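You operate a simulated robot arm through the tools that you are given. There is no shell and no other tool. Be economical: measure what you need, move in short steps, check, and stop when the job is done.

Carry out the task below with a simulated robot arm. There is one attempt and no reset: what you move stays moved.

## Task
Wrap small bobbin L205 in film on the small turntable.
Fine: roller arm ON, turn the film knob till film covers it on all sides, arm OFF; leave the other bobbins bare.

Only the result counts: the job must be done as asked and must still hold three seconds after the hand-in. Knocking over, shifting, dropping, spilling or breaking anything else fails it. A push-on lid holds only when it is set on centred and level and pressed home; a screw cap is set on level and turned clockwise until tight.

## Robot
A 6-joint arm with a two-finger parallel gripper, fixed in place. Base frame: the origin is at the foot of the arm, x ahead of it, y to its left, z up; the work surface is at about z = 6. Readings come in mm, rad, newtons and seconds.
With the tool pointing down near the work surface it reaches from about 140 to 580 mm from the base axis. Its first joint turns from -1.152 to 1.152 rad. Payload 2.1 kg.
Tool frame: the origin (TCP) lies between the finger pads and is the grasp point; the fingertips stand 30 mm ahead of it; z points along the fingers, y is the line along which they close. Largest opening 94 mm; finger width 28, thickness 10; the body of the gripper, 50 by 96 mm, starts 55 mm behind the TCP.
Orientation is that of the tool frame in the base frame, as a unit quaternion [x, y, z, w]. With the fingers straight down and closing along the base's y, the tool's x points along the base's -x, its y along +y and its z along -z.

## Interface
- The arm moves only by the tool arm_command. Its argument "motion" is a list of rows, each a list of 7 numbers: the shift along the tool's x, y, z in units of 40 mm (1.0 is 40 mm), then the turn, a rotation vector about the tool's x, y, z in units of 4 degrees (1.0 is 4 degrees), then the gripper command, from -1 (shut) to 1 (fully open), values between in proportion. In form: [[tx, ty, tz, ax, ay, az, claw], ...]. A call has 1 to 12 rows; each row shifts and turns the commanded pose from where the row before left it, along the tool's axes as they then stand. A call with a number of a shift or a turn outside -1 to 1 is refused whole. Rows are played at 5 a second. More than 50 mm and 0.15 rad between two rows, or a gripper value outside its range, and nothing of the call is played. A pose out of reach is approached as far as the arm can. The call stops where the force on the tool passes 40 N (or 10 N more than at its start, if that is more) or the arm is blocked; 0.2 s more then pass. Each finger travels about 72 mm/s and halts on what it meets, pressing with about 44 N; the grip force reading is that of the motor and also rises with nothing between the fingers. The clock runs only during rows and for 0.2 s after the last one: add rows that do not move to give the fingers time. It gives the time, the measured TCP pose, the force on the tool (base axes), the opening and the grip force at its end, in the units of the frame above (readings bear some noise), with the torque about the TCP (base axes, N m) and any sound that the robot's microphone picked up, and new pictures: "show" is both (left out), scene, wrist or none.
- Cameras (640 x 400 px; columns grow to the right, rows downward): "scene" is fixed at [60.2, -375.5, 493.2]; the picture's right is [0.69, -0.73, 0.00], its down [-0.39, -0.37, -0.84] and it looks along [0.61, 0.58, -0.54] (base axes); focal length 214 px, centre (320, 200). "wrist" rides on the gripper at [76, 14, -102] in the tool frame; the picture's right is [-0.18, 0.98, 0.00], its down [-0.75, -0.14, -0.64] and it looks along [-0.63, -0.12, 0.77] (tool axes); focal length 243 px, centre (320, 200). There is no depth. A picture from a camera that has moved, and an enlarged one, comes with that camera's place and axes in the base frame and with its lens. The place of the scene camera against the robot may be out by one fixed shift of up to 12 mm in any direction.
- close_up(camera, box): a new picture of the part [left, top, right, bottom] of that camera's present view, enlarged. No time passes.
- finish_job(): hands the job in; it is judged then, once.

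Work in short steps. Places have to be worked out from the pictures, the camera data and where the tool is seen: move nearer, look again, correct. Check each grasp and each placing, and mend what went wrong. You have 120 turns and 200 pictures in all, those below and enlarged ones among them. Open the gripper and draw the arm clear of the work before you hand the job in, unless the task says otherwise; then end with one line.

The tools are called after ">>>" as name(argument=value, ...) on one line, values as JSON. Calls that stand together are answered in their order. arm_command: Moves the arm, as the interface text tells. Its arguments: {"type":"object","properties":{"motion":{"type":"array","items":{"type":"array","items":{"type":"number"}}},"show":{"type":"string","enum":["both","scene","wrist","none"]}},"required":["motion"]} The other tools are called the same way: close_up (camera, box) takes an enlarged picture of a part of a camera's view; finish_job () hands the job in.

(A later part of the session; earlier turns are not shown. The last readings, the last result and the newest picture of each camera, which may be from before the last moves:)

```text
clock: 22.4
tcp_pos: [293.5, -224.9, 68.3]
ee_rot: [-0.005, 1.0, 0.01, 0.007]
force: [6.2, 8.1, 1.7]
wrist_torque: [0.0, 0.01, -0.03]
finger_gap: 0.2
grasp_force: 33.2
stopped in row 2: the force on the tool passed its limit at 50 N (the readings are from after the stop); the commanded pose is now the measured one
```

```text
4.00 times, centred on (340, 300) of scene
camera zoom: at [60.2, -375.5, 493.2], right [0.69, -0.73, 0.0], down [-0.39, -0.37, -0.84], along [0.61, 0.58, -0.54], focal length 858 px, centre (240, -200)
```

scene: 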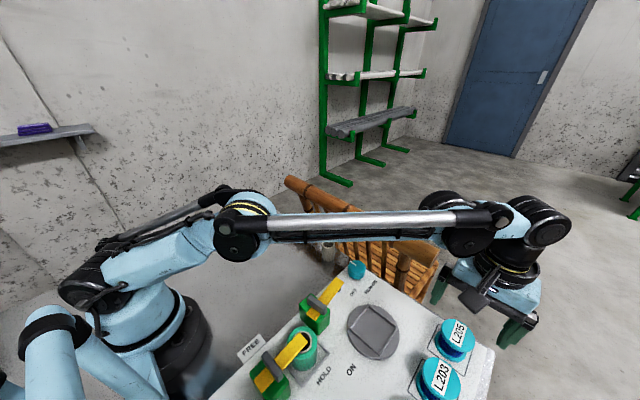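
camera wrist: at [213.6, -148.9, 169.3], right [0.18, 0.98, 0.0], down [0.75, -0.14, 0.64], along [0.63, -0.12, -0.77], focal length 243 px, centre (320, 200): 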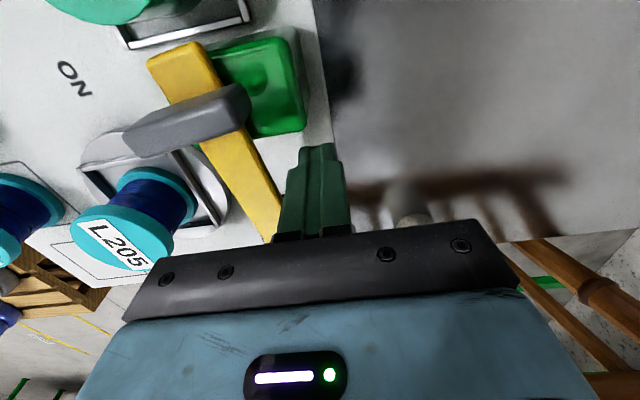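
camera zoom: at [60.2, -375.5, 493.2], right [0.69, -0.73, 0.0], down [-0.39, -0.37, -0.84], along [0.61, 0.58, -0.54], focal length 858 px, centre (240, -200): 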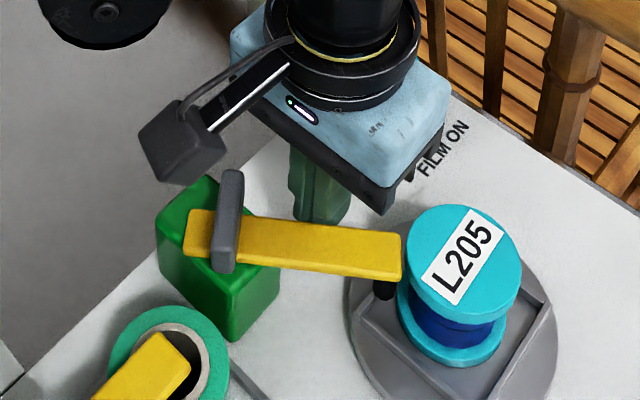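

It stopped firmly at about -50°, pointing at the turntable, with 50 N on the tool. I'll check whether that is the ON stop or the bobbin being touched.

>>> close_up(camera="scene", box=[350, 285, 410, 335])

>>> close_up(camera="wrist", box=[140, 0, 400, 220])

```text
8.00 times, centred on (380, 310) of scene
camera zoom: at [60.2, -375.5, 493.2], right [0.69, -0.73, 0.0], down [-0.39, -0.37, -0.84], along [0.61, 0.58, -0.54], focal length 1716 px, centre (-160, -680)
```

zoom: 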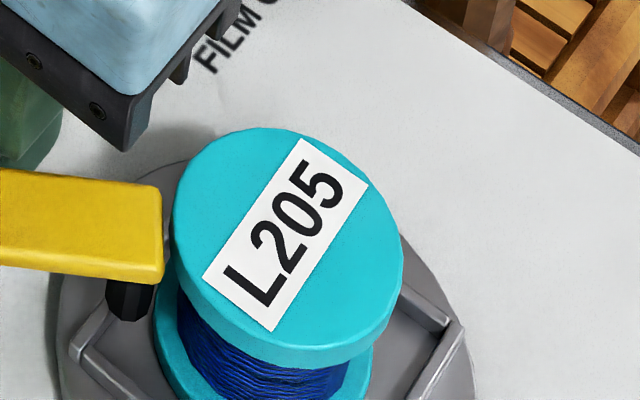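

```text
1.82 times, centred on (270, 110) of wrist
camera zoom: at [216.2, -210.8, 170.4], right [0.17, 0.98, 0.02], down [0.75, -0.15, 0.65], along [0.64, -0.1, -0.76], focal length 441 px, centre (411, 364)
```

zoom: 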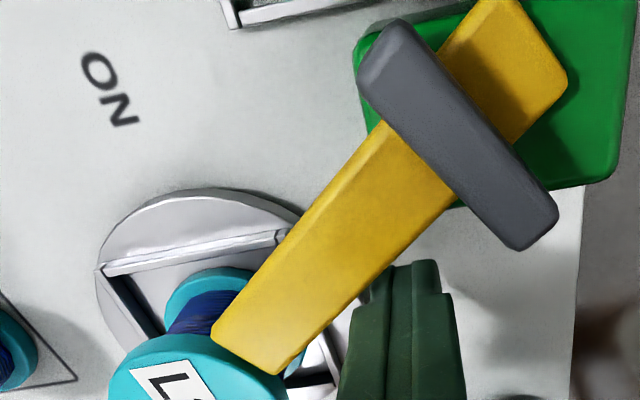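

The bobbin hasn't moved at all, so this is the arm's ON stop. I'll back off, rise and check that the arm stays put.

>>> arm_command(motion=[[-0.2, 0.4, 0, 0, 0, 0, -1], [-0.3, 0.5, -0.6, 0, 0, 0, -1], [0, 0.3, -0.9, 0, 0, 0, -1], [0, 0.2, -0.9, 0, 0, 0, -1], [0, 0, 0, 0, 0, 0, -1]], show="wrist")

>>> close_up(camera="scene", box=[280, 240, 420, 350])

```text
clock: 23.6
tcp_pos: [312.0, -170.3, 167.3]
ee_rot: [-0.004, 1.0, 0.009, 0.006]
force: [0.1, 0.5, 0.3]
wrist_torque: [0.02, -0.01, 0.02]
finger_gap: 0.0
grasp_force: 33.0
camera wrist: at [235.0, -156.3, 269.1], right [0.17, 0.98, 0.02], down [0.75, -0.14, 0.65], along [0.64, -0.1, -0.76], focal length 243 px, centre (320, 200)
```

wrist: 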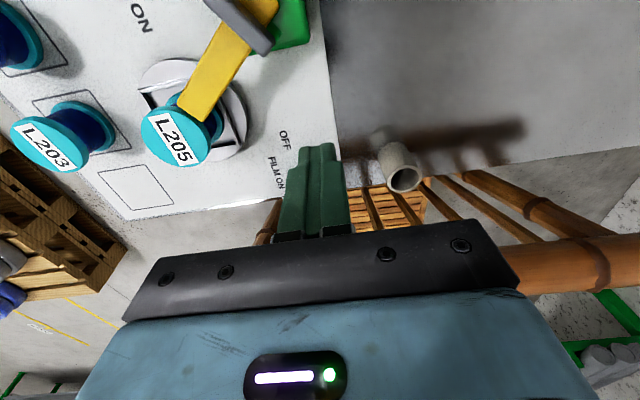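

```text
3.64 times, centred on (350, 295) of scene
camera zoom: at [60.2, -375.5, 493.2], right [0.69, -0.73, 0.0], down [-0.39, -0.37, -0.84], along [0.61, 0.58, -0.54], focal length 780 px, centre (211, -146)
```

zoom: 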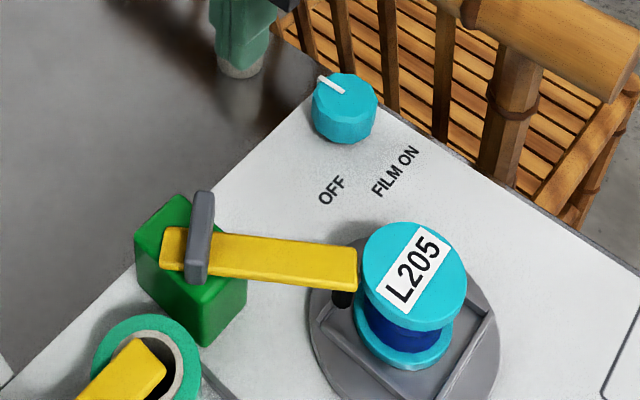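

The arm stays at ON. Now the knob: I'll open the fingers, level the tool's small tilt and hover near it to measure.

>>> arm_command(motion=[[-0.5, -0.12, 0.1, 0.26, 0.17, 0.11, 0], [-0.5, -0.12, 0.1, 0, 0, 0, 0.5], [-0.5, -0.13, 0.1, 0, 0, 0, 0.8], [-0.45, -0.13, 0.1, 0, 0, 0, 0.8], [0, 0, 0, 0, 0, 0, 0.8]], show="none")

>>> close_up(camera="wrist", box=[200, 20, 440, 200])

>>> close_up(camera="scene", box=[330, 240, 390, 290])

```text
clock: 24.8
tcp_pos: [388.6, -189.6, 149.5]
ee_rot: [0.0, 1.0, -0.001, -0.001]
force: [0.5, 0.5, 0.5]
wrist_torque: [-0.01, 0.01, 0.03]
finger_gap: 84.2
grasp_force: 0.1
```

```text
2.22 times, centred on (320, 110) of wrist
camera zoom: at [313.8, -174.0, 252.0], right [0.18, 0.98, 0.0], down [0.76, -0.14, 0.64], along [0.63, -0.12, -0.77], focal length 539 px, centre (320, 400)
```

zoom: 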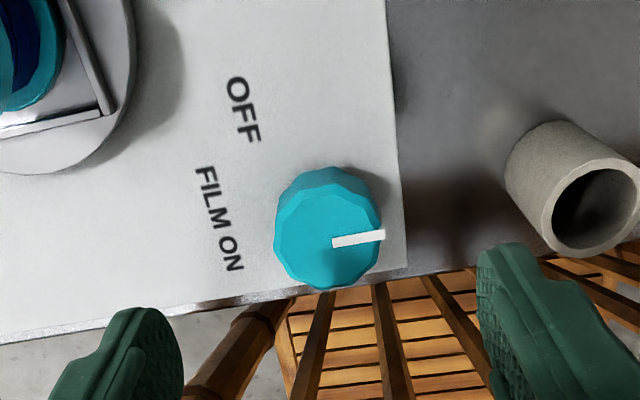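

```text
8.00 times, centred on (360, 265) of scene
camera zoom: at [60.2, -375.5, 493.2], right [0.69, -0.73, 0.0], down [-0.39, -0.37, -0.84], along [0.61, 0.58, -0.54], focal length 1716 px, centre (0, -320)
```

zoom: 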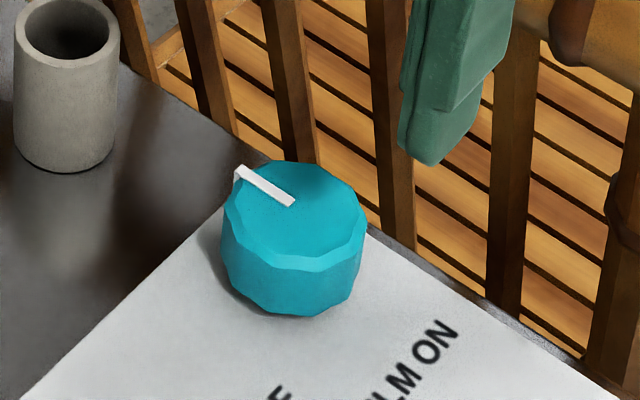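

The knob is at about (403.5,-188), top z≈38 and diameter about 43. The chair rail behind it is near x≈454, so I'll keep rotations small. Going down over the knob.

>>> arm_command(motion=[[-0.37, 0.04, 0, 0, 0, 0, 0.6], [0, 0, 0.7, 0, 0, 0, 0.6], [0, 0, 0.7, 0, 0, 0, 0.6], [0, 0, 0.4, 0, 0, 0, 0.6], [0, 0, 0, 0, 0, 0, 0.6]], show="both")

>>> close_up(camera="scene", box=[310, 190, 430, 290])

```text
clock: 25.7
tcp_pos: [403.3, -187.4, 92.0]
ee_rot: [0.0, 1.0, -0.001, -0.001]
force: [-10.6, 3.8, 20.5]
wrist_torque: [-0.56, -1.56, 0.04]
finger_gap: 75.2
grasp_force: 0.2
stopped in row 4: the force on the tool passed its limit at 89 N (the readings are from after the stop); the commanded pose is now the measured one
camera wrist: at [327.5, -171.3, 194.4], right [0.18, 0.98, 0.0], down [0.75, -0.14, 0.64], along [0.63, -0.12, -0.77], focal length 243 px, centre (320, 200)
```

scene: 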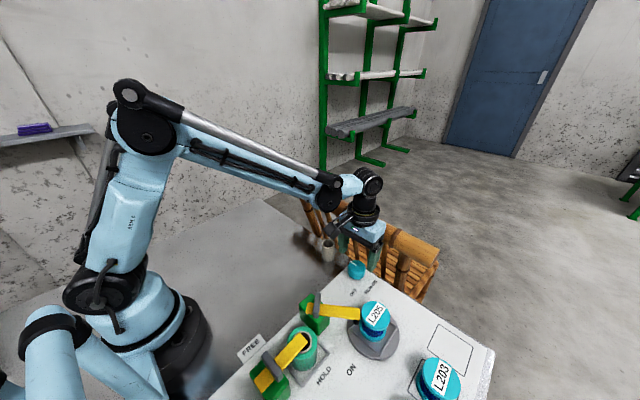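
wrist: 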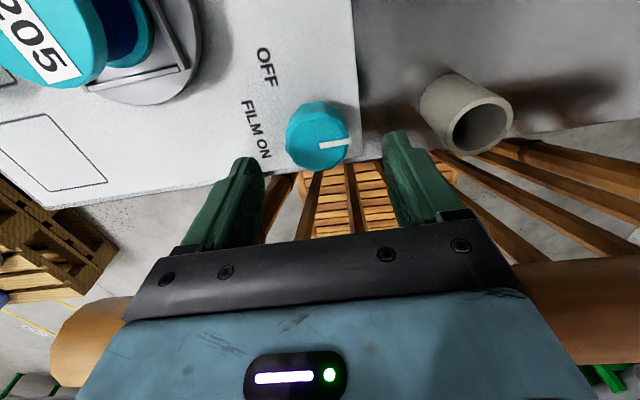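

```text
4.00 times, centred on (370, 240) of scene
camera zoom: at [60.1, -375.4, 493.2], right [0.69, -0.73, 0.0], down [-0.39, -0.37, -0.84], along [0.61, 0.58, -0.54], focal length 858 px, centre (120, 40)
```

zoom: 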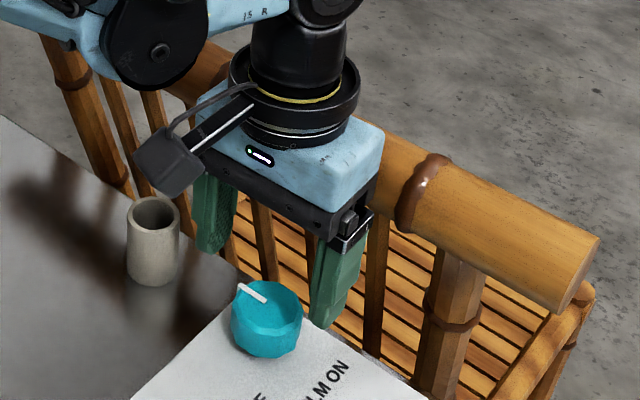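

The gripper body touched the chair's top rail at 89 N and stopped; the chair looks unmoved. I'll rise straight up, then tilt the tool 25° so the body leans away from the chair.

>>> arm_command(motion=[[0, 0, -0.5, 0, 0, 0, 0.6], [0, 0, -0.9, 0, 0, 0, 0.6], [0, 0, 0, 0, -1, 0, 0.6], [0, 0, 0, 0, -1, 0, 0.6], [0, 0, 0, 0, -1, 0, 0.6], [0, 0, 0, 0, -1, 0, 0.6], [0, 0, 0, 0, -1, 0, 0.6], [0, 0, 0, 0, -1, 0, 0.6], [0, 0, 0, 0, -0.25, 0, 0.6], [0, 0, 0, 0, 0, 0, 0.6]], show="both")

```text
clock: 27.9
tcp_pos: [404.2, -187.6, 147.4]
ee_rot: [-0.001, 0.976, 0.0, 0.216]
force: [0.2, 0.5, 0.1]
wrist_torque: [-0.01, 0.02, 0.0]
finger_gap: 75.0
grasp_force: 0.1
camera wrist: at [291.3, -171.4, 208.2], right [0.17, 0.98, 0.08], down [0.41, -0.14, 0.9], along [0.9, -0.12, -0.43], focal length 243 px, centre (320, 200)
```

scene: 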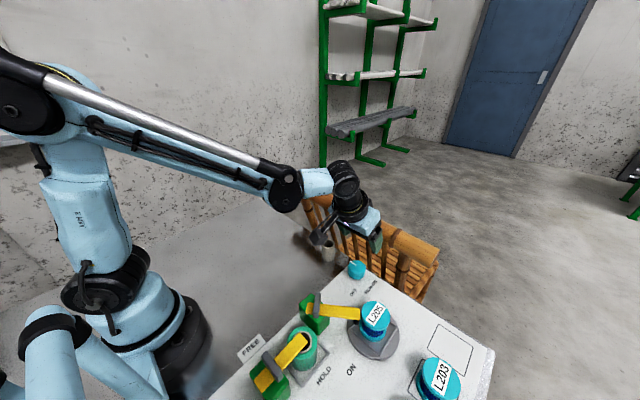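
wrist: 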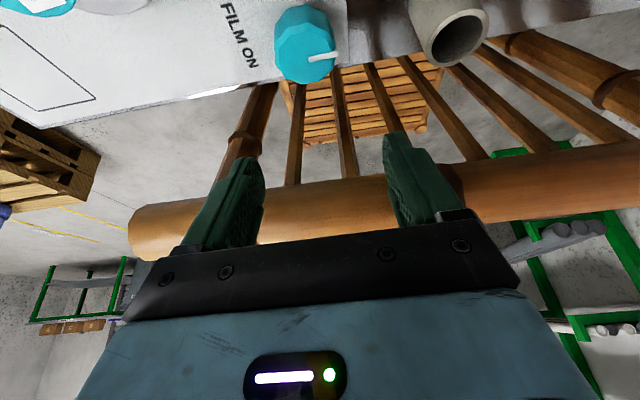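

The tilt is good and the rail is clear. I'll pull back 14 mm, narrow the fingers a bit and descend vertically to z≈60.

>>> arm_command(motion=[[0.317, 0, -0.148, 0, 0, 0, 0.35], [0.256, 0, 0.549, 0, 0, 0, 0.35], [0.256, 0, 0.549, 0, 0, 0, 0.35], [0.256, 0, 0.549, 0, 0, 0, 0.35], [0.154, 0, 0.33, 0, 0, 0, 0.35], [0, 0, 0, 0, 0, 0, 0.35]], show="wrist")

>>> close_up(camera="scene", box=[300, 200, 420, 300])

```text
clock: 29.3
tcp_pos: [390.8, -187.3, 58.9]
ee_rot: [0.0, 0.976, 0.0, 0.216]
force: [0.4, 0.5, -0.2]
wrist_torque: [0.03, -0.01, 0.01]
finger_gap: 63.4
grasp_force: 0.2
camera wrist: at [277.7, -171.4, 119.7], right [0.17, 0.98, 0.08], down [0.41, -0.14, 0.9], along [0.9, -0.12, -0.43], focal length 243 px, centre (320, 200)
```

wrist: 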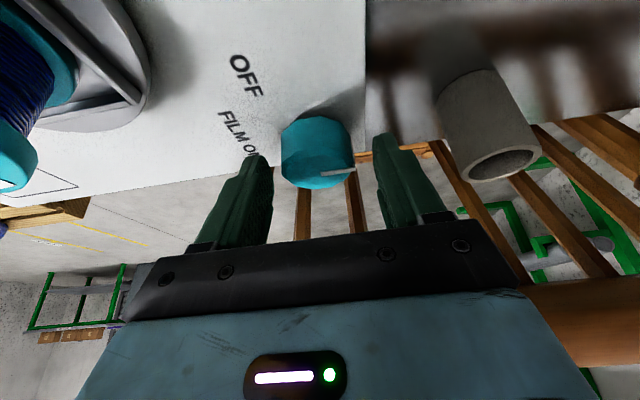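

```text
4.00 times, centred on (360, 250) of scene
camera zoom: at [60.2, -375.5, 493.2], right [0.69, -0.73, 0.0], down [-0.39, -0.37, -0.84], along [0.61, 0.58, -0.54], focal length 858 px, centre (160, 0)
```

zoom: 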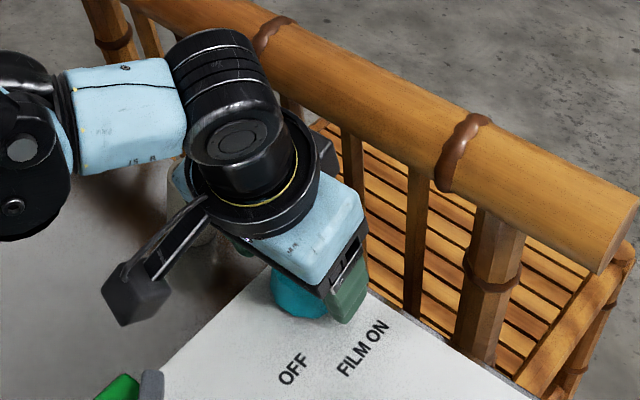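

The knob lies centred between the fingers at y≈-187. I'll move to the grasp pose at (403,-187,48) and close.

>>> arm_command(motion=[[0.116, 0, 0.249, 0, 0, 0, 0.35], [-0.272, 0, 0.127, 0, 0, 0, 0.35], [0, 0, 0, 0, 0, 0, 0.1], [0, 0, 0, 0, 0, 0, -0.3], [0, 0, 0, 0, 0, 0, -0.4], [0, 0, 0, 0, 0, 0, -0.4]], show="wrist")

>>> close_up(camera="scene", box=[310, 220, 410, 300])

```text
clock: 30.7
tcp_pos: [403.1, -188.9, 48.0]
ee_rot: [0.0, 0.977, -0.003, 0.215]
force: [5.9, -25.4, -10.3]
wrist_torque: [0.28, 0.04, -0.08]
finger_gap: 43.5
grasp_force: 45.1
camera wrist: at [289.7, -173.2, 109.0], right [0.17, 0.98, 0.07], down [0.41, -0.14, 0.9], along [0.9, -0.12, -0.43], focal length 243 px, centre (320, 200)
```

wrist: 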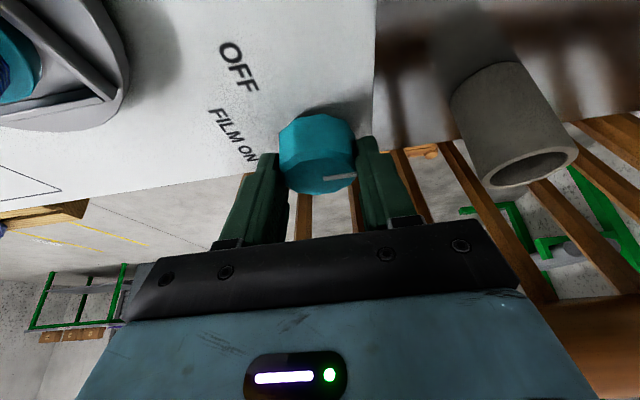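

```text
5.00 times, centred on (360, 260) of scene
camera zoom: at [60.2, -375.5, 493.1], right [0.69, -0.73, 0.0], down [-0.39, -0.37, -0.84], along [0.61, 0.58, -0.54], focal length 1072 px, centre (120, -100)
```

zoom: 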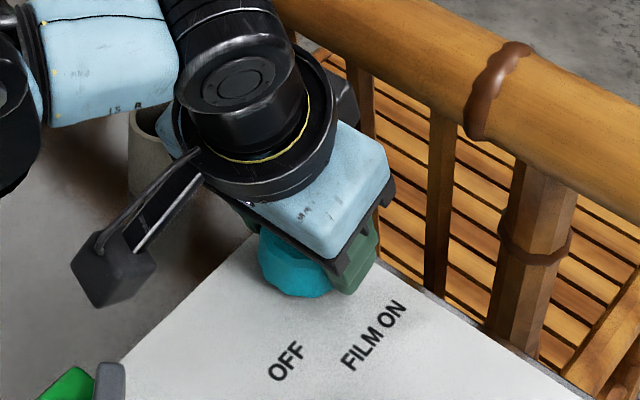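

Gripped at 43.5 mm, with some side force because the knob sits about 2 mm further to -y. I'll relieve that and try 12° clockwise, watching for wrapping.

>>> arm_command(motion=[[0, -0.05, 0, 0, 0, 0, -0.4], [0, 0, 0, 0.423, 0, 0.906, -0.4], [0, 0, 0, 0.423, 0, 0.906, -0.4], [0, 0, 0, 0.423, 0, 0.906, -0.4], [0, 0, 0, 0, 0, 0, -0.4]], show="none")

>>> close_up(camera="scene", box=[310, 240, 430, 360])

```text
clock: 31.9
tcp_pos: [401.4, -188.3, 49.2]
ee_rot: [0.102, 0.971, -0.023, 0.216]
force: [19.8, -18.3, -22.6]
wrist_torque: [0.05, -0.22, -0.06]
finger_gap: 43.6
grasp_force: 44.2
```

```text
3.33 times, centred on (370, 300) of scene
camera zoom: at [60.3, -375.5, 493.1], right [0.69, -0.73, 0.0], down [-0.39, -0.37, -0.84], along [0.61, 0.58, -0.54], focal length 715 px, centre (153, -133)
```

zoom: 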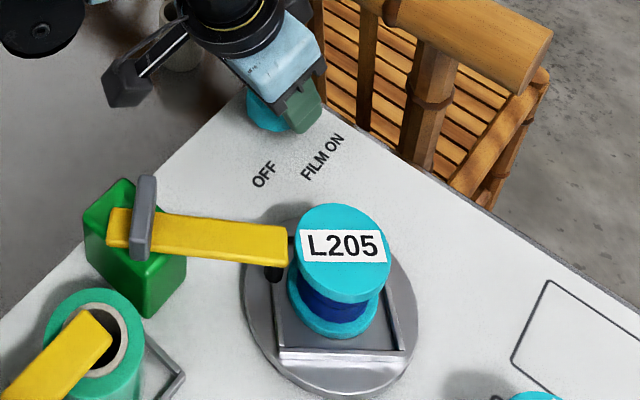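

The turntable turns with the knob, and the label rotated about 50°. I'll look closely for film before continuing.

>>> close_up(camera="scene", box=[345, 295, 405, 345])

>>> arm_command(motion=[[-0.035, -0.03, 0.044, 0, 0, 0, -0.4], [0, 0, 0, 0.423, 0, 0.906, -0.4], [0, 0, 0, 0.423, 0, 0.906, -0.4], [0, 0, 0, 0, 0, 0, -0.4]], show="wrist")

>>> close_up(camera="scene", box=[325, 285, 405, 345])

```text
8.00 times, centred on (375, 320) of scene
camera zoom: at [60.3, -375.5, 493.1], right [0.69, -0.73, 0.0], down [-0.39, -0.37, -0.84], along [0.61, 0.58, -0.54], focal length 1716 px, centre (-120, -760)
```

zoom: 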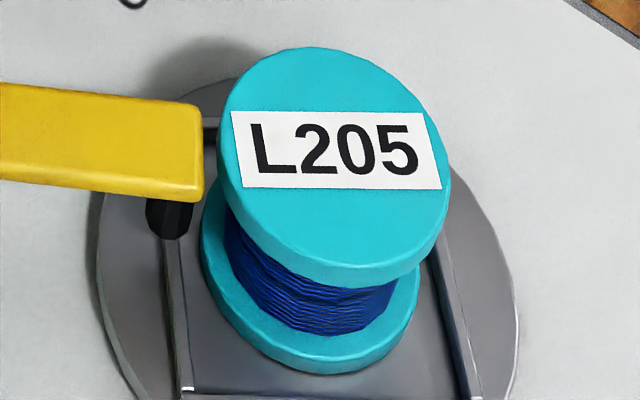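

```text
clock: 33.0
tcp_pos: [402.3, -189.0, 47.2]
ee_rot: [0.169, 0.962, -0.038, 0.212]
force: [-2.2, 0.4, 7.8]
wrist_torque: [-0.12, -0.12, -0.01]
finger_gap: 43.9
grasp_force: 44.9
stopped in row 4: the force on the tool passed its limit at 46 N (the readings are from after the stop); the commanded pose is now the measured one
camera wrist: at [301.9, -135.7, 108.6], right [0.49, 0.87, 0.08], down [0.34, -0.27, 0.9], along [0.8, -0.41, -0.43], focal length 243 px, centre (320, 200)
```

wrist: 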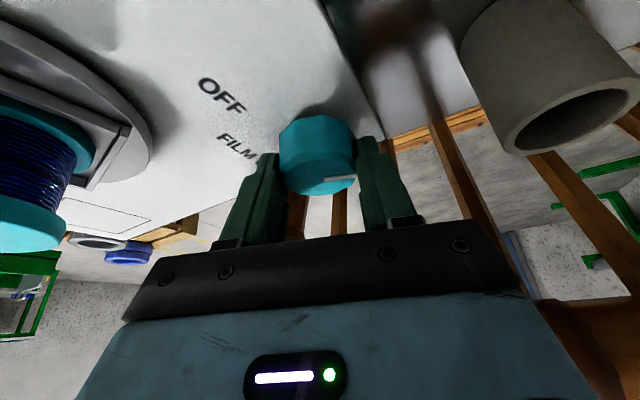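

```text
6.67 times, centred on (365, 315) of scene
camera zoom: at [60.2, -375.5, 493.2], right [0.69, -0.73, 0.0], down [-0.39, -0.37, -0.84], along [0.61, 0.58, -0.54], focal length 1430 px, centre (20, -567)
```

zoom: 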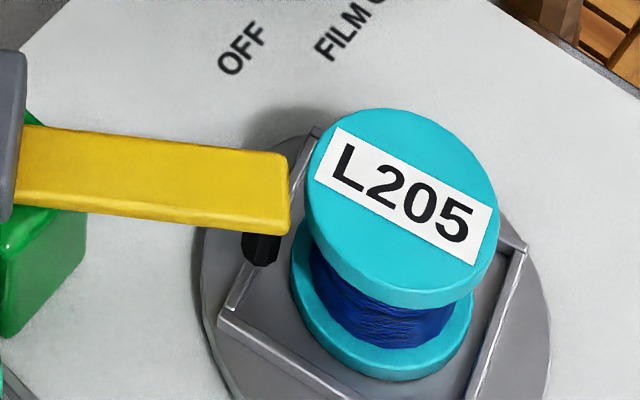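

The turntable advanced again. I'll zoom the wrist view on the bobbin's far side, where any film just laid should show.

>>> close_up(camera="wrist", box=[0, 60, 160, 260])

>>> close_up(camera="scene", box=[355, 300, 400, 345])

```text
2.00 times, centred on (80, 160) of wrist
camera zoom: at [301.9, -135.7, 108.6], right [0.49, 0.87, 0.08], down [0.34, -0.27, 0.9], along [0.8, -0.41, -0.43], focal length 485 px, centre (800, 280)
```

zoom: 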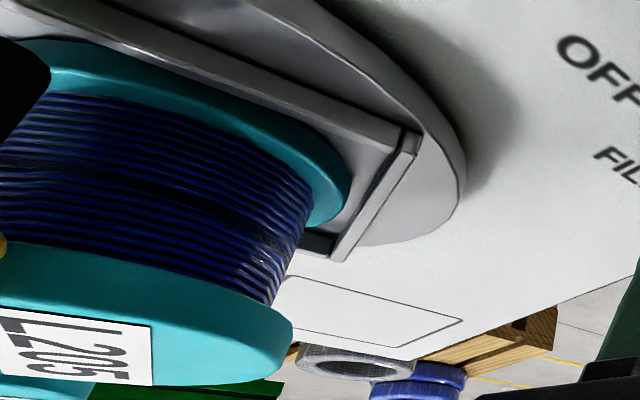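

```text
8.89 times, centred on (378, 322) of scene
camera zoom: at [60.2, -375.5, 493.2], right [0.69, -0.73, 0.0], down [-0.39, -0.37, -0.84], along [0.61, 0.58, -0.54], focal length 1906 px, centre (-191, -889)
```

zoom: 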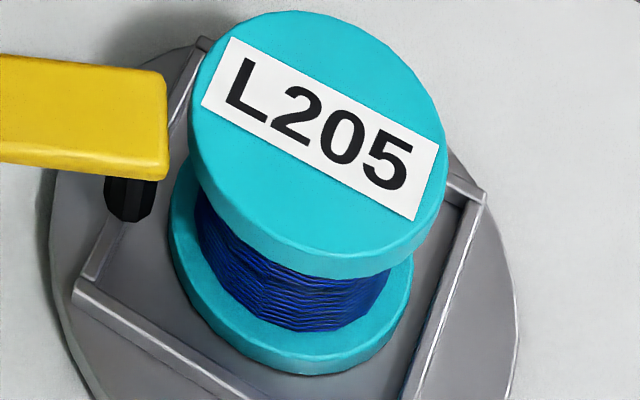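

No film is visible yet; the far side shows only bare wire. I'll turn the knob a bit more and see.

>>> arm_command(motion=[[0, 0, 0, 0.423, 0, 0.906, -0.4], [0, 0, 0, 0.423, 0, 0.906, -0.4], [0, 0, 0, 0, 0, 0, -0.4]], show="none")

>>> close_up(camera="scene", box=[325, 285, 405, 345])

>>> close_up(camera="wrist", box=[0, 0, 160, 200])

```text
clock: 33.8
tcp_pos: [402.0, -188.5, 48.0]
ee_rot: [0.235, 0.948, -0.052, 0.208]
force: [0.2, 1.7, 21.9]
wrist_torque: [0.83, 0.86, -0.03]
finger_gap: 43.8
grasp_force: 44.9
```

```text
6.67 times, centred on (365, 315) of scene
camera zoom: at [60.1, -375.4, 493.2], right [0.69, -0.73, 0.0], down [-0.39, -0.37, -0.84], along [0.61, 0.58, -0.54], focal length 1430 px, centre (20, -567)
```

zoom: 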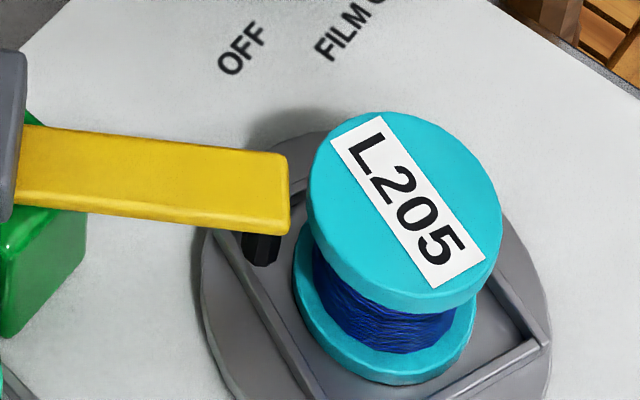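

```text
2.00 times, centred on (80, 100) of wrist
camera zoom: at [310.2, -121.7, 108.6], right [0.61, 0.79, 0.08], down [0.3, -0.32, 0.9], along [0.73, -0.52, -0.43], focal length 485 px, centre (800, 400)
```

zoom: 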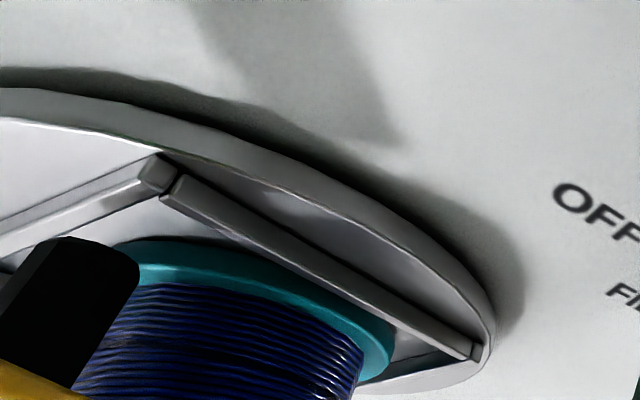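

110° of turntable and no film clearly visible, but the covered side would still face away from the scene camera. I'll open, yaw back 48° and regrip to keep turning.

>>> arm_command(motion=[[0, 0, 0, 0, 0, 0, 0.3], [0, 0, 0, 0, 0, 0, 0.3], [0, 0, 0, -0.423, 0, -0.906, 0.3], [0, 0, 0, -0.423, 0, -0.906, 0.3], [0, 0, 0, -0.423, 0, -0.906, 0.3], [0, 0, 0, -0.423, 0, -0.906, 0.3], [0, 0, 0, -0.423, 0, -0.906, 0.3], [0, 0, 0, -0.423, 0, -0.906, 0.3], [0, 0, 0, -0.423, 0, -0.906, 0.3], [0, 0, 0, -0.423, 0, -0.906, 0.3], [0, 0, 0, -0.423, 0, -0.906, 0.3], [0, 0, 0, -0.423, 0, -0.906, 0.3]], show="both")

```text
clock: 36.4
tcp_pos: [402.0, -188.9, 48.0]
ee_rot: [-0.104, 0.971, 0.025, 0.213]
force: [0.3, -0.4, -0.2]
wrist_torque: [-0.02, 0.01, -0.02]
finger_gap: 61.3
grasp_force: 0.1
camera wrist: at [289.7, -197.6, 108.4], right [-0.04, 1.0, 0.08], down [0.44, -0.05, 0.9], along [0.9, 0.07, -0.43], focal length 243 px, centre (320, 200)
```

scene: 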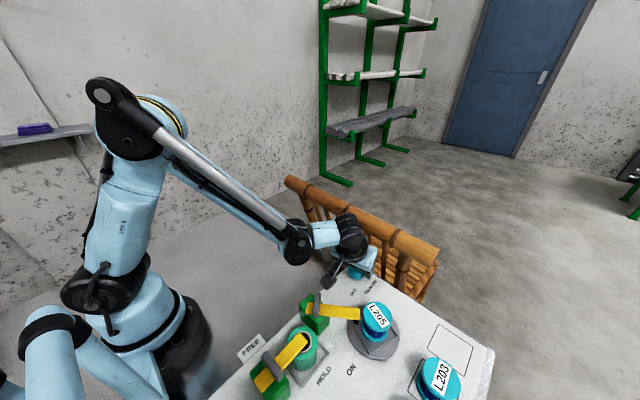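
wrist: 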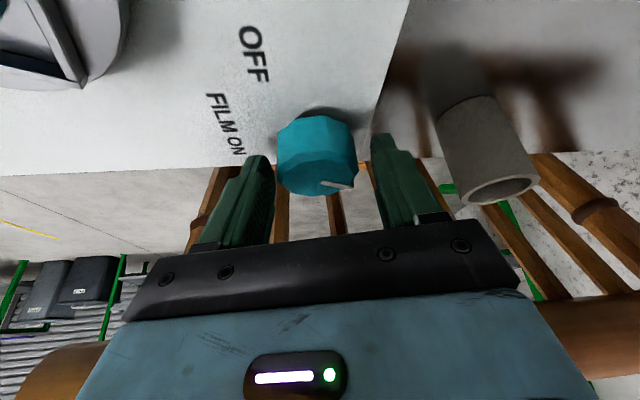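

The pointer has clearly turned. I'll regrip at this yaw and turn about 36° more clockwise.

>>> arm_command(motion=[[0, 0, 0, 0, 0, 0, -0.1], [0, 0, 0, 0, 0, 0, -0.4], [0, 0, 0, 0, 0, 0, -0.4], [0, 0, 0, 0.423, 0, 0.906, -0.4], [0, 0, 0, 0.423, 0, 0.906, -0.4], [0, 0, 0, 0.423, 0, 0.906, -0.4], [0, 0, 0, 0.423, 0, 0.906, -0.4], [0, 0, 0, 0.423, 0, 0.906, -0.4], [0, 0, 0, 0.423, 0, 0.906, -0.4], [0, 0, 0, 0, 0, 0, -0.4]], show="none")

>>> close_up(camera="scene", box=[325, 285, 405, 345])

```text
clock: 38.6
tcp_pos: [402.6, -189.3, 48.2]
ee_rot: [0.102, 0.971, -0.023, 0.213]
force: [15.8, -19.8, -22.6]
wrist_torque: [-0.76, -0.14, -0.1]
finger_gap: 44.3
grasp_force: 45.1
```

```text
6.67 times, centred on (365, 315) of scene
camera zoom: at [60.3, -375.5, 493.1], right [0.69, -0.73, 0.0], down [-0.39, -0.37, -0.84], along [0.61, 0.58, -0.54], focal length 1430 px, centre (20, -567)
```

zoom: 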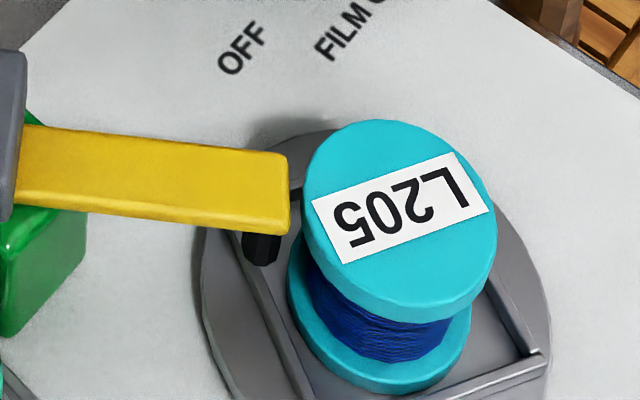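

About 215° done. I'll check from the wrist side for any film.

>>> close_up(camera="wrist", box=[0, 0, 200, 200])

>>> close_up(camera="scene", box=[360, 300, 400, 345])

```text
2.00 times, centred on (100, 100) of wrist
camera zoom: at [295.7, -150.2, 108.5], right [0.37, 0.93, 0.08], down [0.38, -0.22, 0.9], along [0.85, -0.3, -0.43], focal length 485 px, centre (760, 400)
```

zoom: 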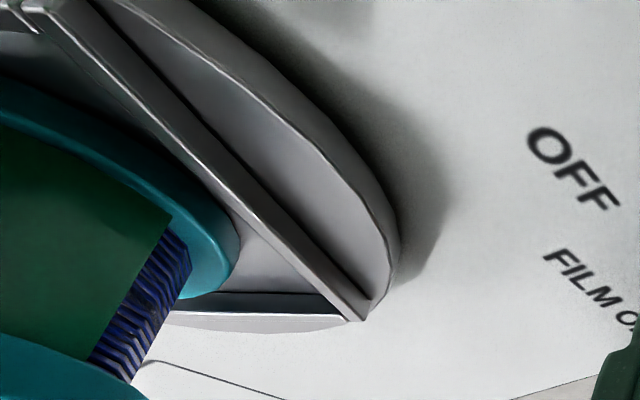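

```text
8.89 times, centred on (380, 322) of scene
camera zoom: at [60.3, -375.5, 493.1], right [0.69, -0.73, 0.0], down [-0.39, -0.37, -0.84], along [0.61, 0.58, -0.54], focal length 1906 px, centre (-213, -889)
```

zoom: 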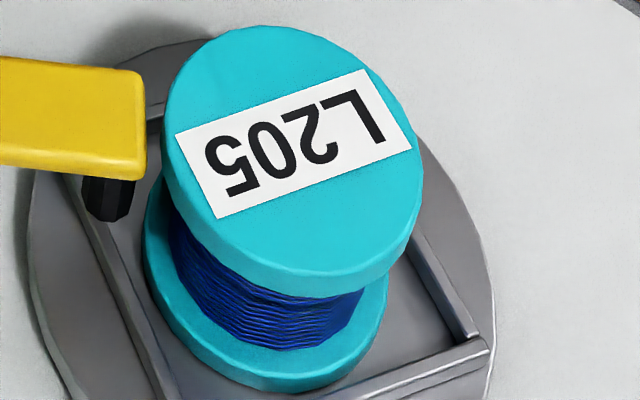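

Green film is winding onto the bobbin, so arm and direction are right. I'll turn 12° more, then open and yaw back.

>>> arm_command(motion=[[0, 0, 0, 0.423, 0, 0.906, -0.4], [0, 0, 0, 0.423, 0, 0.906, -0.4], [0, 0, 0, 0.423, 0, 0.906, -0.4], [0, 0, 0, 0, 0, 0, -0.4]], show="none")

>>> arm_command(motion=[[0, 0, 0, 0, 0, 0, 0.3], [0, 0, 0, 0, 0, 0, 0.3], [0, 0, 0, -0.423, 0, -0.906, 0.3], [0, 0, 0, -0.423, 0, -0.906, 0.3], [0, 0, 0, -0.423, 0, -0.906, 0.3], [0, 0, 0, -0.423, 0, -0.906, 0.3], [0, 0, 0, -0.423, 0, -0.906, 0.3], [0, 0, 0, -0.423, 0, -0.906, 0.3], [0, 0, 0, -0.423, 0, -0.906, 0.3], [0, 0, 0, -0.423, 0, -0.906, 0.3], [0, 0, 0, -0.423, 0, -0.906, 0.3], [0, 0, 0, -0.423, 0, -0.906, 0.3]], show="none")

>>> close_up(camera="scene", box=[325, 285, 405, 345])

```text
clock: 39.6
tcp_pos: [401.6, -188.7, 47.7]
ee_rot: [0.204, 0.955, -0.045, 0.21]
force: [-5.8, -5.9, 27.1]
wrist_torque: [-1.01, -0.21, -0.01]
finger_gap: 44.6
grasp_force: 45.1
```

```text
clock: 42.2
tcp_pos: [402.9, -188.4, 47.5]
ee_rot: [-0.136, 0.967, 0.031, 0.212]
force: [-0.3, -0.1, 0.3]
wrist_torque: [-0.01, -0.01, 0.0]
finger_gap: 61.1
grasp_force: 0.1
```

```text
6.67 times, centred on (365, 315) of scene
camera zoom: at [60.2, -375.5, 493.2], right [0.69, -0.73, 0.0], down [-0.39, -0.37, -0.84], along [0.61, 0.58, -0.54], focal length 1430 px, centre (20, -567)
```

zoom: 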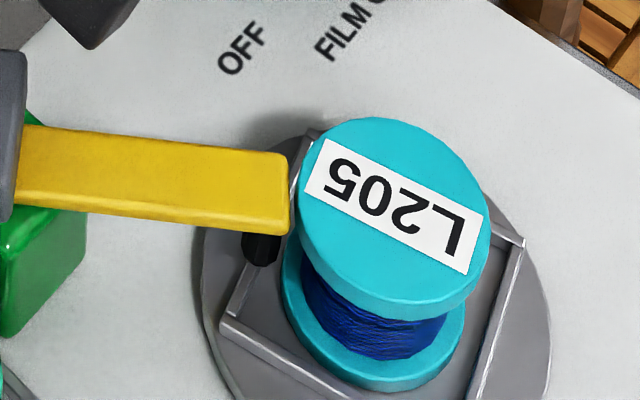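

Now about 260° in all. Regripping and turning 36° more.

>>> arm_command(motion=[[0, 0, 0, 0, 0, 0, -0.1], [0, 0, 0, 0, 0, 0, -0.4], [0, 0, 0, 0, 0, 0, -0.4], [0, 0, 0, 0.423, 0, 0.906, -0.4], [0, 0, 0, 0.423, 0, 0.906, -0.4], [0, 0, 0, 0.423, 0, 0.906, -0.4], [0, 0, 0, 0.423, 0, 0.906, -0.4], [0, 0, 0, 0.423, 0, 0.906, -0.4], [0, 0, 0, 0.423, 0, 0.906, -0.4], [0, 0, 0, 0.423, 0, 0.906, -0.4], [0, 0, 0, 0.423, 0, 0.906, -0.4], [0, 0, 0, 0, 0, 0, -0.4]], show="none")

>>> close_up(camera="scene", box=[325, 285, 405, 345])

>>> close_up(camera="wrist", box=[0, 0, 200, 200])

```text
clock: 44.8
tcp_pos: [403.1, -189.5, 47.7]
ee_rot: [0.135, 0.967, -0.03, 0.213]
force: [2.3, -19.2, 25.7]
wrist_torque: [-0.5, 0.17, -0.04]
finger_gap: 44.0
grasp_force: 45.1
```

```text
6.67 times, centred on (365, 315) of scene
camera zoom: at [60.1, -375.4, 493.2], right [0.69, -0.73, 0.0], down [-0.39, -0.37, -0.84], along [0.61, 0.58, -0.54], focal length 1430 px, centre (20, -567)
```

zoom: 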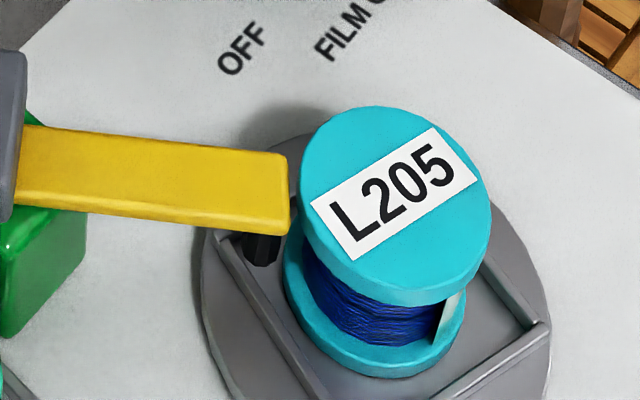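

```text
2.00 times, centred on (100, 100) of wrist
camera zoom: at [298.9, -142.7, 108.1], right [0.43, 0.9, 0.08], down [0.36, -0.25, 0.9], along [0.83, -0.36, -0.43], focal length 485 px, centre (760, 400)
```

zoom: 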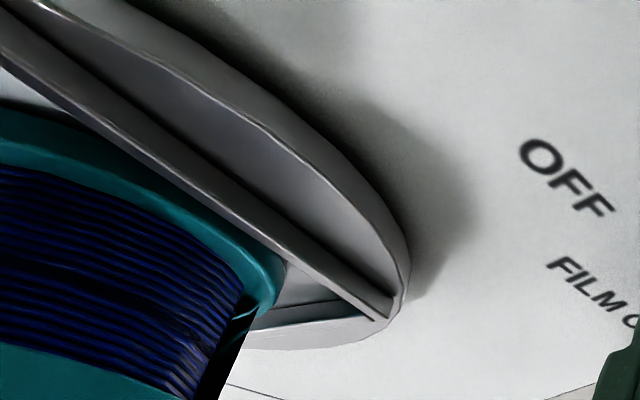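

A film panel is coming round on the right while other sides are still bare, so more turns are needed. Continuing clockwise to the end of this stroke.

>>> arm_command(motion=[[0, 0, 0, 0.423, 0, 0.906, -0.4], [0, 0, 0, 0.423, 0, 0.906, -0.4], [0, 0, 0, 0, 0, 0, -0.4]], show="none")

>>> close_up(camera="scene", box=[325, 285, 405, 345])

>>> close_up(camera="wrist", box=[0, 0, 200, 200])

```text
clock: 45.6
tcp_pos: [402.1, -188.4, 47.0]
ee_rot: [0.202, 0.955, -0.045, 0.211]
force: [10.1, -14.7, -4.2]
wrist_torque: [-1.28, -0.75, -0.02]
finger_gap: 43.8
grasp_force: 44.7
```

```text
6.67 times, centred on (365, 315) of scene
camera zoom: at [60.2, -375.5, 493.2], right [0.69, -0.73, 0.0], down [-0.39, -0.37, -0.84], along [0.61, 0.58, -0.54], focal length 1430 px, centre (20, -567)
```

zoom: 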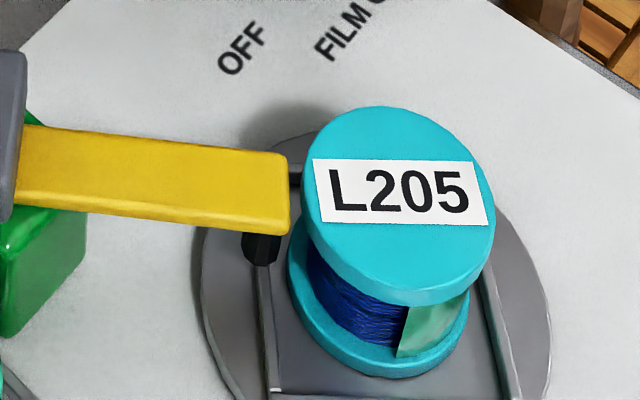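

```text
2.00 times, centred on (100, 100) of wrist
camera zoom: at [306.1, -128.6, 108.1], right [0.55, 0.83, 0.08], down [0.32, -0.3, 0.9], along [0.77, -0.47, -0.43], focal length 485 px, centre (760, 400)
```

zoom: 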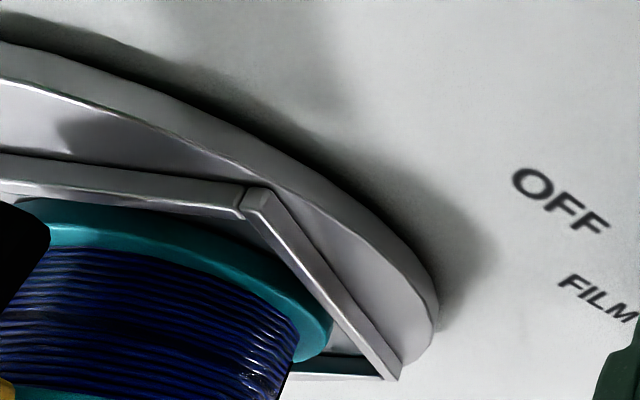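

Film covers only one stretch, roughly 100° of the bobbin, so I need to see its extent to understand why. I'll regrip and keep turning so the panel faces the scene camera.

>>> arm_command(motion=[[0, 0, 0, 0, 0, 0, 0.3], [0, 0, 0, 0, 0, 0, 0.3], [0, 0, 0, -0.423, 0, -0.906, 0.3], [0, 0, 0, -0.423, 0, -0.906, 0.3], [0, 0, 0, -0.423, 0, -0.906, 0.3], [0, 0, 0, -0.423, 0, -0.906, 0.3], [0, 0, 0, -0.423, 0, -0.906, 0.3], [0, 0, 0, -0.423, 0, -0.906, 0.3], [0, 0, 0, -0.423, 0, -0.906, 0.3], [0, 0, 0, -0.423, 0, -0.906, 0.3], [0, 0, 0, -0.423, 0, -0.906, 0.3], [0, 0, 0, -0.423, 0, -0.906, 0.3]], show="none")

>>> arm_command(motion=[[0, 0, 0, 0, 0, 0, -0.1], [0, 0, 0, 0, 0, 0, -0.4], [0, 0, 0, 0, 0, 0, -0.4], [0, 0, 0, 0.423, 0, 0.906, -0.4], [0, 0, 0, 0.423, 0, 0.906, -0.4], [0, 0, 0, 0.423, 0, 0.906, -0.4], [0, 0, 0, 0.423, 0, 0.906, -0.4], [0, 0, 0, 0, 0, 0, -0.4]], show="none")

>>> close_up(camera="scene", box=[325, 285, 405, 345])

>>> close_up(camera="wrist", box=[0, 0, 200, 200])

```text
clock: 48.2
tcp_pos: [402.5, -188.8, 46.8]
ee_rot: [-0.137, 0.967, 0.032, 0.212]
force: [0.3, -0.8, -0.3]
wrist_torque: [0.03, 0.02, 0.01]
finger_gap: 61.0
grasp_force: 0.1
```

```text
clock: 50.0
tcp_pos: [402.6, -189.6, 48.2]
ee_rot: [0.0, 0.977, 0.0, 0.214]
force: [8.0, -21.1, -19.6]
wrist_torque: [-0.64, -0.46, -0.09]
finger_gap: 44.6
grasp_force: 45.2
```

```text
6.67 times, centred on (365, 315) of scene
camera zoom: at [60.3, -375.5, 493.1], right [0.69, -0.73, 0.0], down [-0.39, -0.37, -0.84], along [0.61, 0.58, -0.54], focal length 1430 px, centre (20, -567)
```

zoom: 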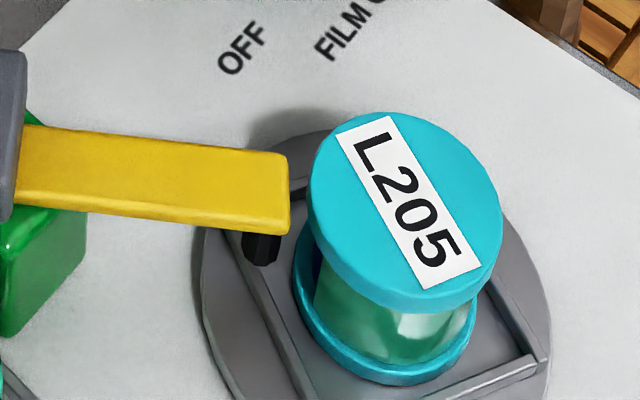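

```text
2.00 times, centred on (100, 100) of wrist
camera zoom: at [290.6, -173.9, 108.9], right [0.17, 0.98, 0.08], down [0.42, -0.14, 0.9], along [0.89, -0.12, -0.43], focal length 485 px, centre (760, 400)
```

zoom: 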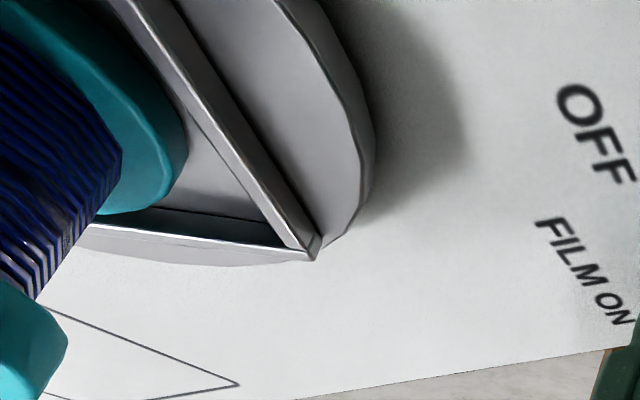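

Film clings on one side only. Before turning further I'll check the film roll, clamp and arm for changes.

>>> close_up(camera="scene", box=[230, 280, 410, 400])

>>> close_up(camera="scene", box=[355, 305, 395, 340])

```text
3.33 times, centred on (320, 340) of scene
camera zoom: at [60.3, -375.5, 493.1], right [0.69, -0.73, 0.0], down [-0.39, -0.37, -0.84], along [0.61, 0.58, -0.54], focal length 715 px, centre (320, -267)
```

zoom: 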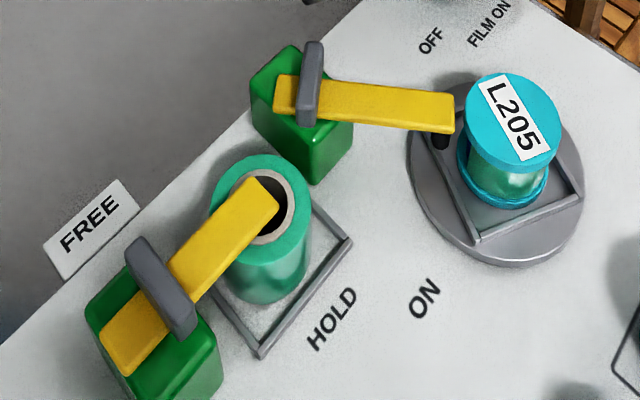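

```text
11.43 times, centred on (375, 322) of scene
camera zoom: at [60.3, -375.5, 493.1], right [0.69, -0.73, 0.0], down [-0.39, -0.37, -0.84], along [0.61, 0.58, -0.54], focal length 2451 px, centre (-309, -1200)
```

zoom: 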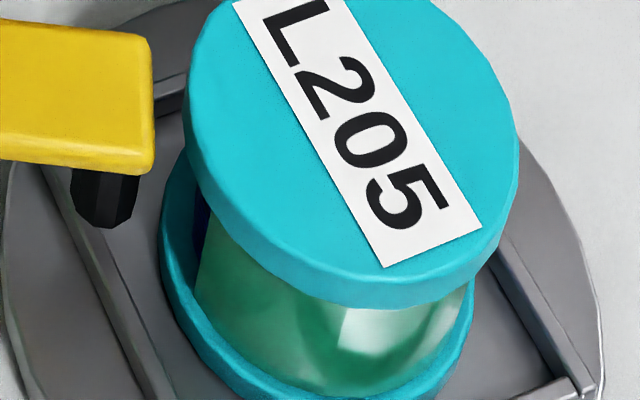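

The roll looks unchanged. I suspect the turning speed matters, so I'll test a slow turn of 12° at a quarter of the rate over a stretch that is still bare.

>>> arm_command(motion=[[0, 0, 0, 0.106, 0, 0.227, -0.4], [0, 0, 0, 0.106, 0, 0.227, -0.4], [0, 0, 0, 0.106, 0, 0.227, -0.4], [0, 0, 0, 0.106, 0, 0.227, -0.4], [0, 0, 0, 0.106, 0, 0.227, -0.4], [0, 0, 0, 0.106, 0, 0.227, -0.4], [0, 0, 0, 0.106, 0, 0.227, -0.4], [0, 0, 0, 0.106, 0, 0.227, -0.4], [0, 0, 0, 0.106, 0, 0.227, -0.4], [0, 0, 0, 0.106, 0, 0.227, -0.4], [0, 0, 0, 0.106, 0, 0.227, -0.4], [0, 0, 0, 0.106, 0, 0.227, -0.4]], show="none")

>>> close_up(camera="scene", box=[325, 285, 405, 345])

>>> close_up(camera="wrist", box=[0, 0, 200, 200])

```text
clock: 52.6
tcp_pos: [403.0, -190.0, 45.9]
ee_rot: [0.102, 0.971, -0.023, 0.215]
force: [1.0, -18.3, 18.9]
wrist_torque: [-0.3, 0.3, -0.02]
finger_gap: 44.2
grasp_force: 45.2
```

```text
6.67 times, centred on (365, 315) of scene
camera zoom: at [60.1, -375.4, 493.2], right [0.69, -0.73, 0.0], down [-0.39, -0.37, -0.84], along [0.61, 0.58, -0.54], focal length 1430 px, centre (20, -567)
```

zoom: 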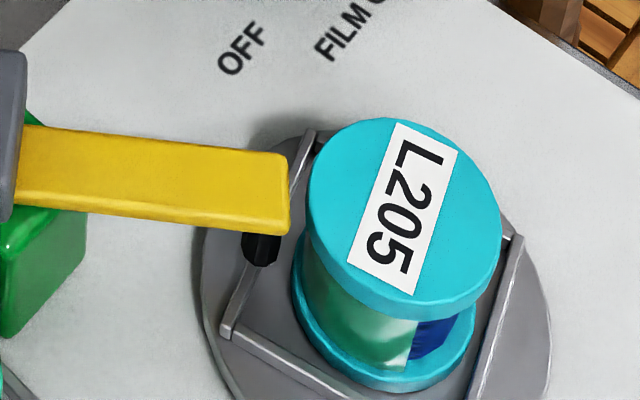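

```text
2.00 times, centred on (100, 100) of wrist
camera zoom: at [295.9, -150.4, 108.0], right [0.37, 0.93, 0.08], down [0.38, -0.22, 0.9], along [0.85, -0.3, -0.43], focal length 485 px, centre (760, 400)
```

zoom: 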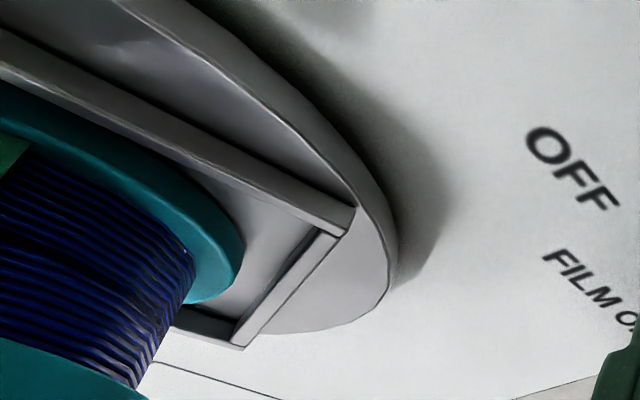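

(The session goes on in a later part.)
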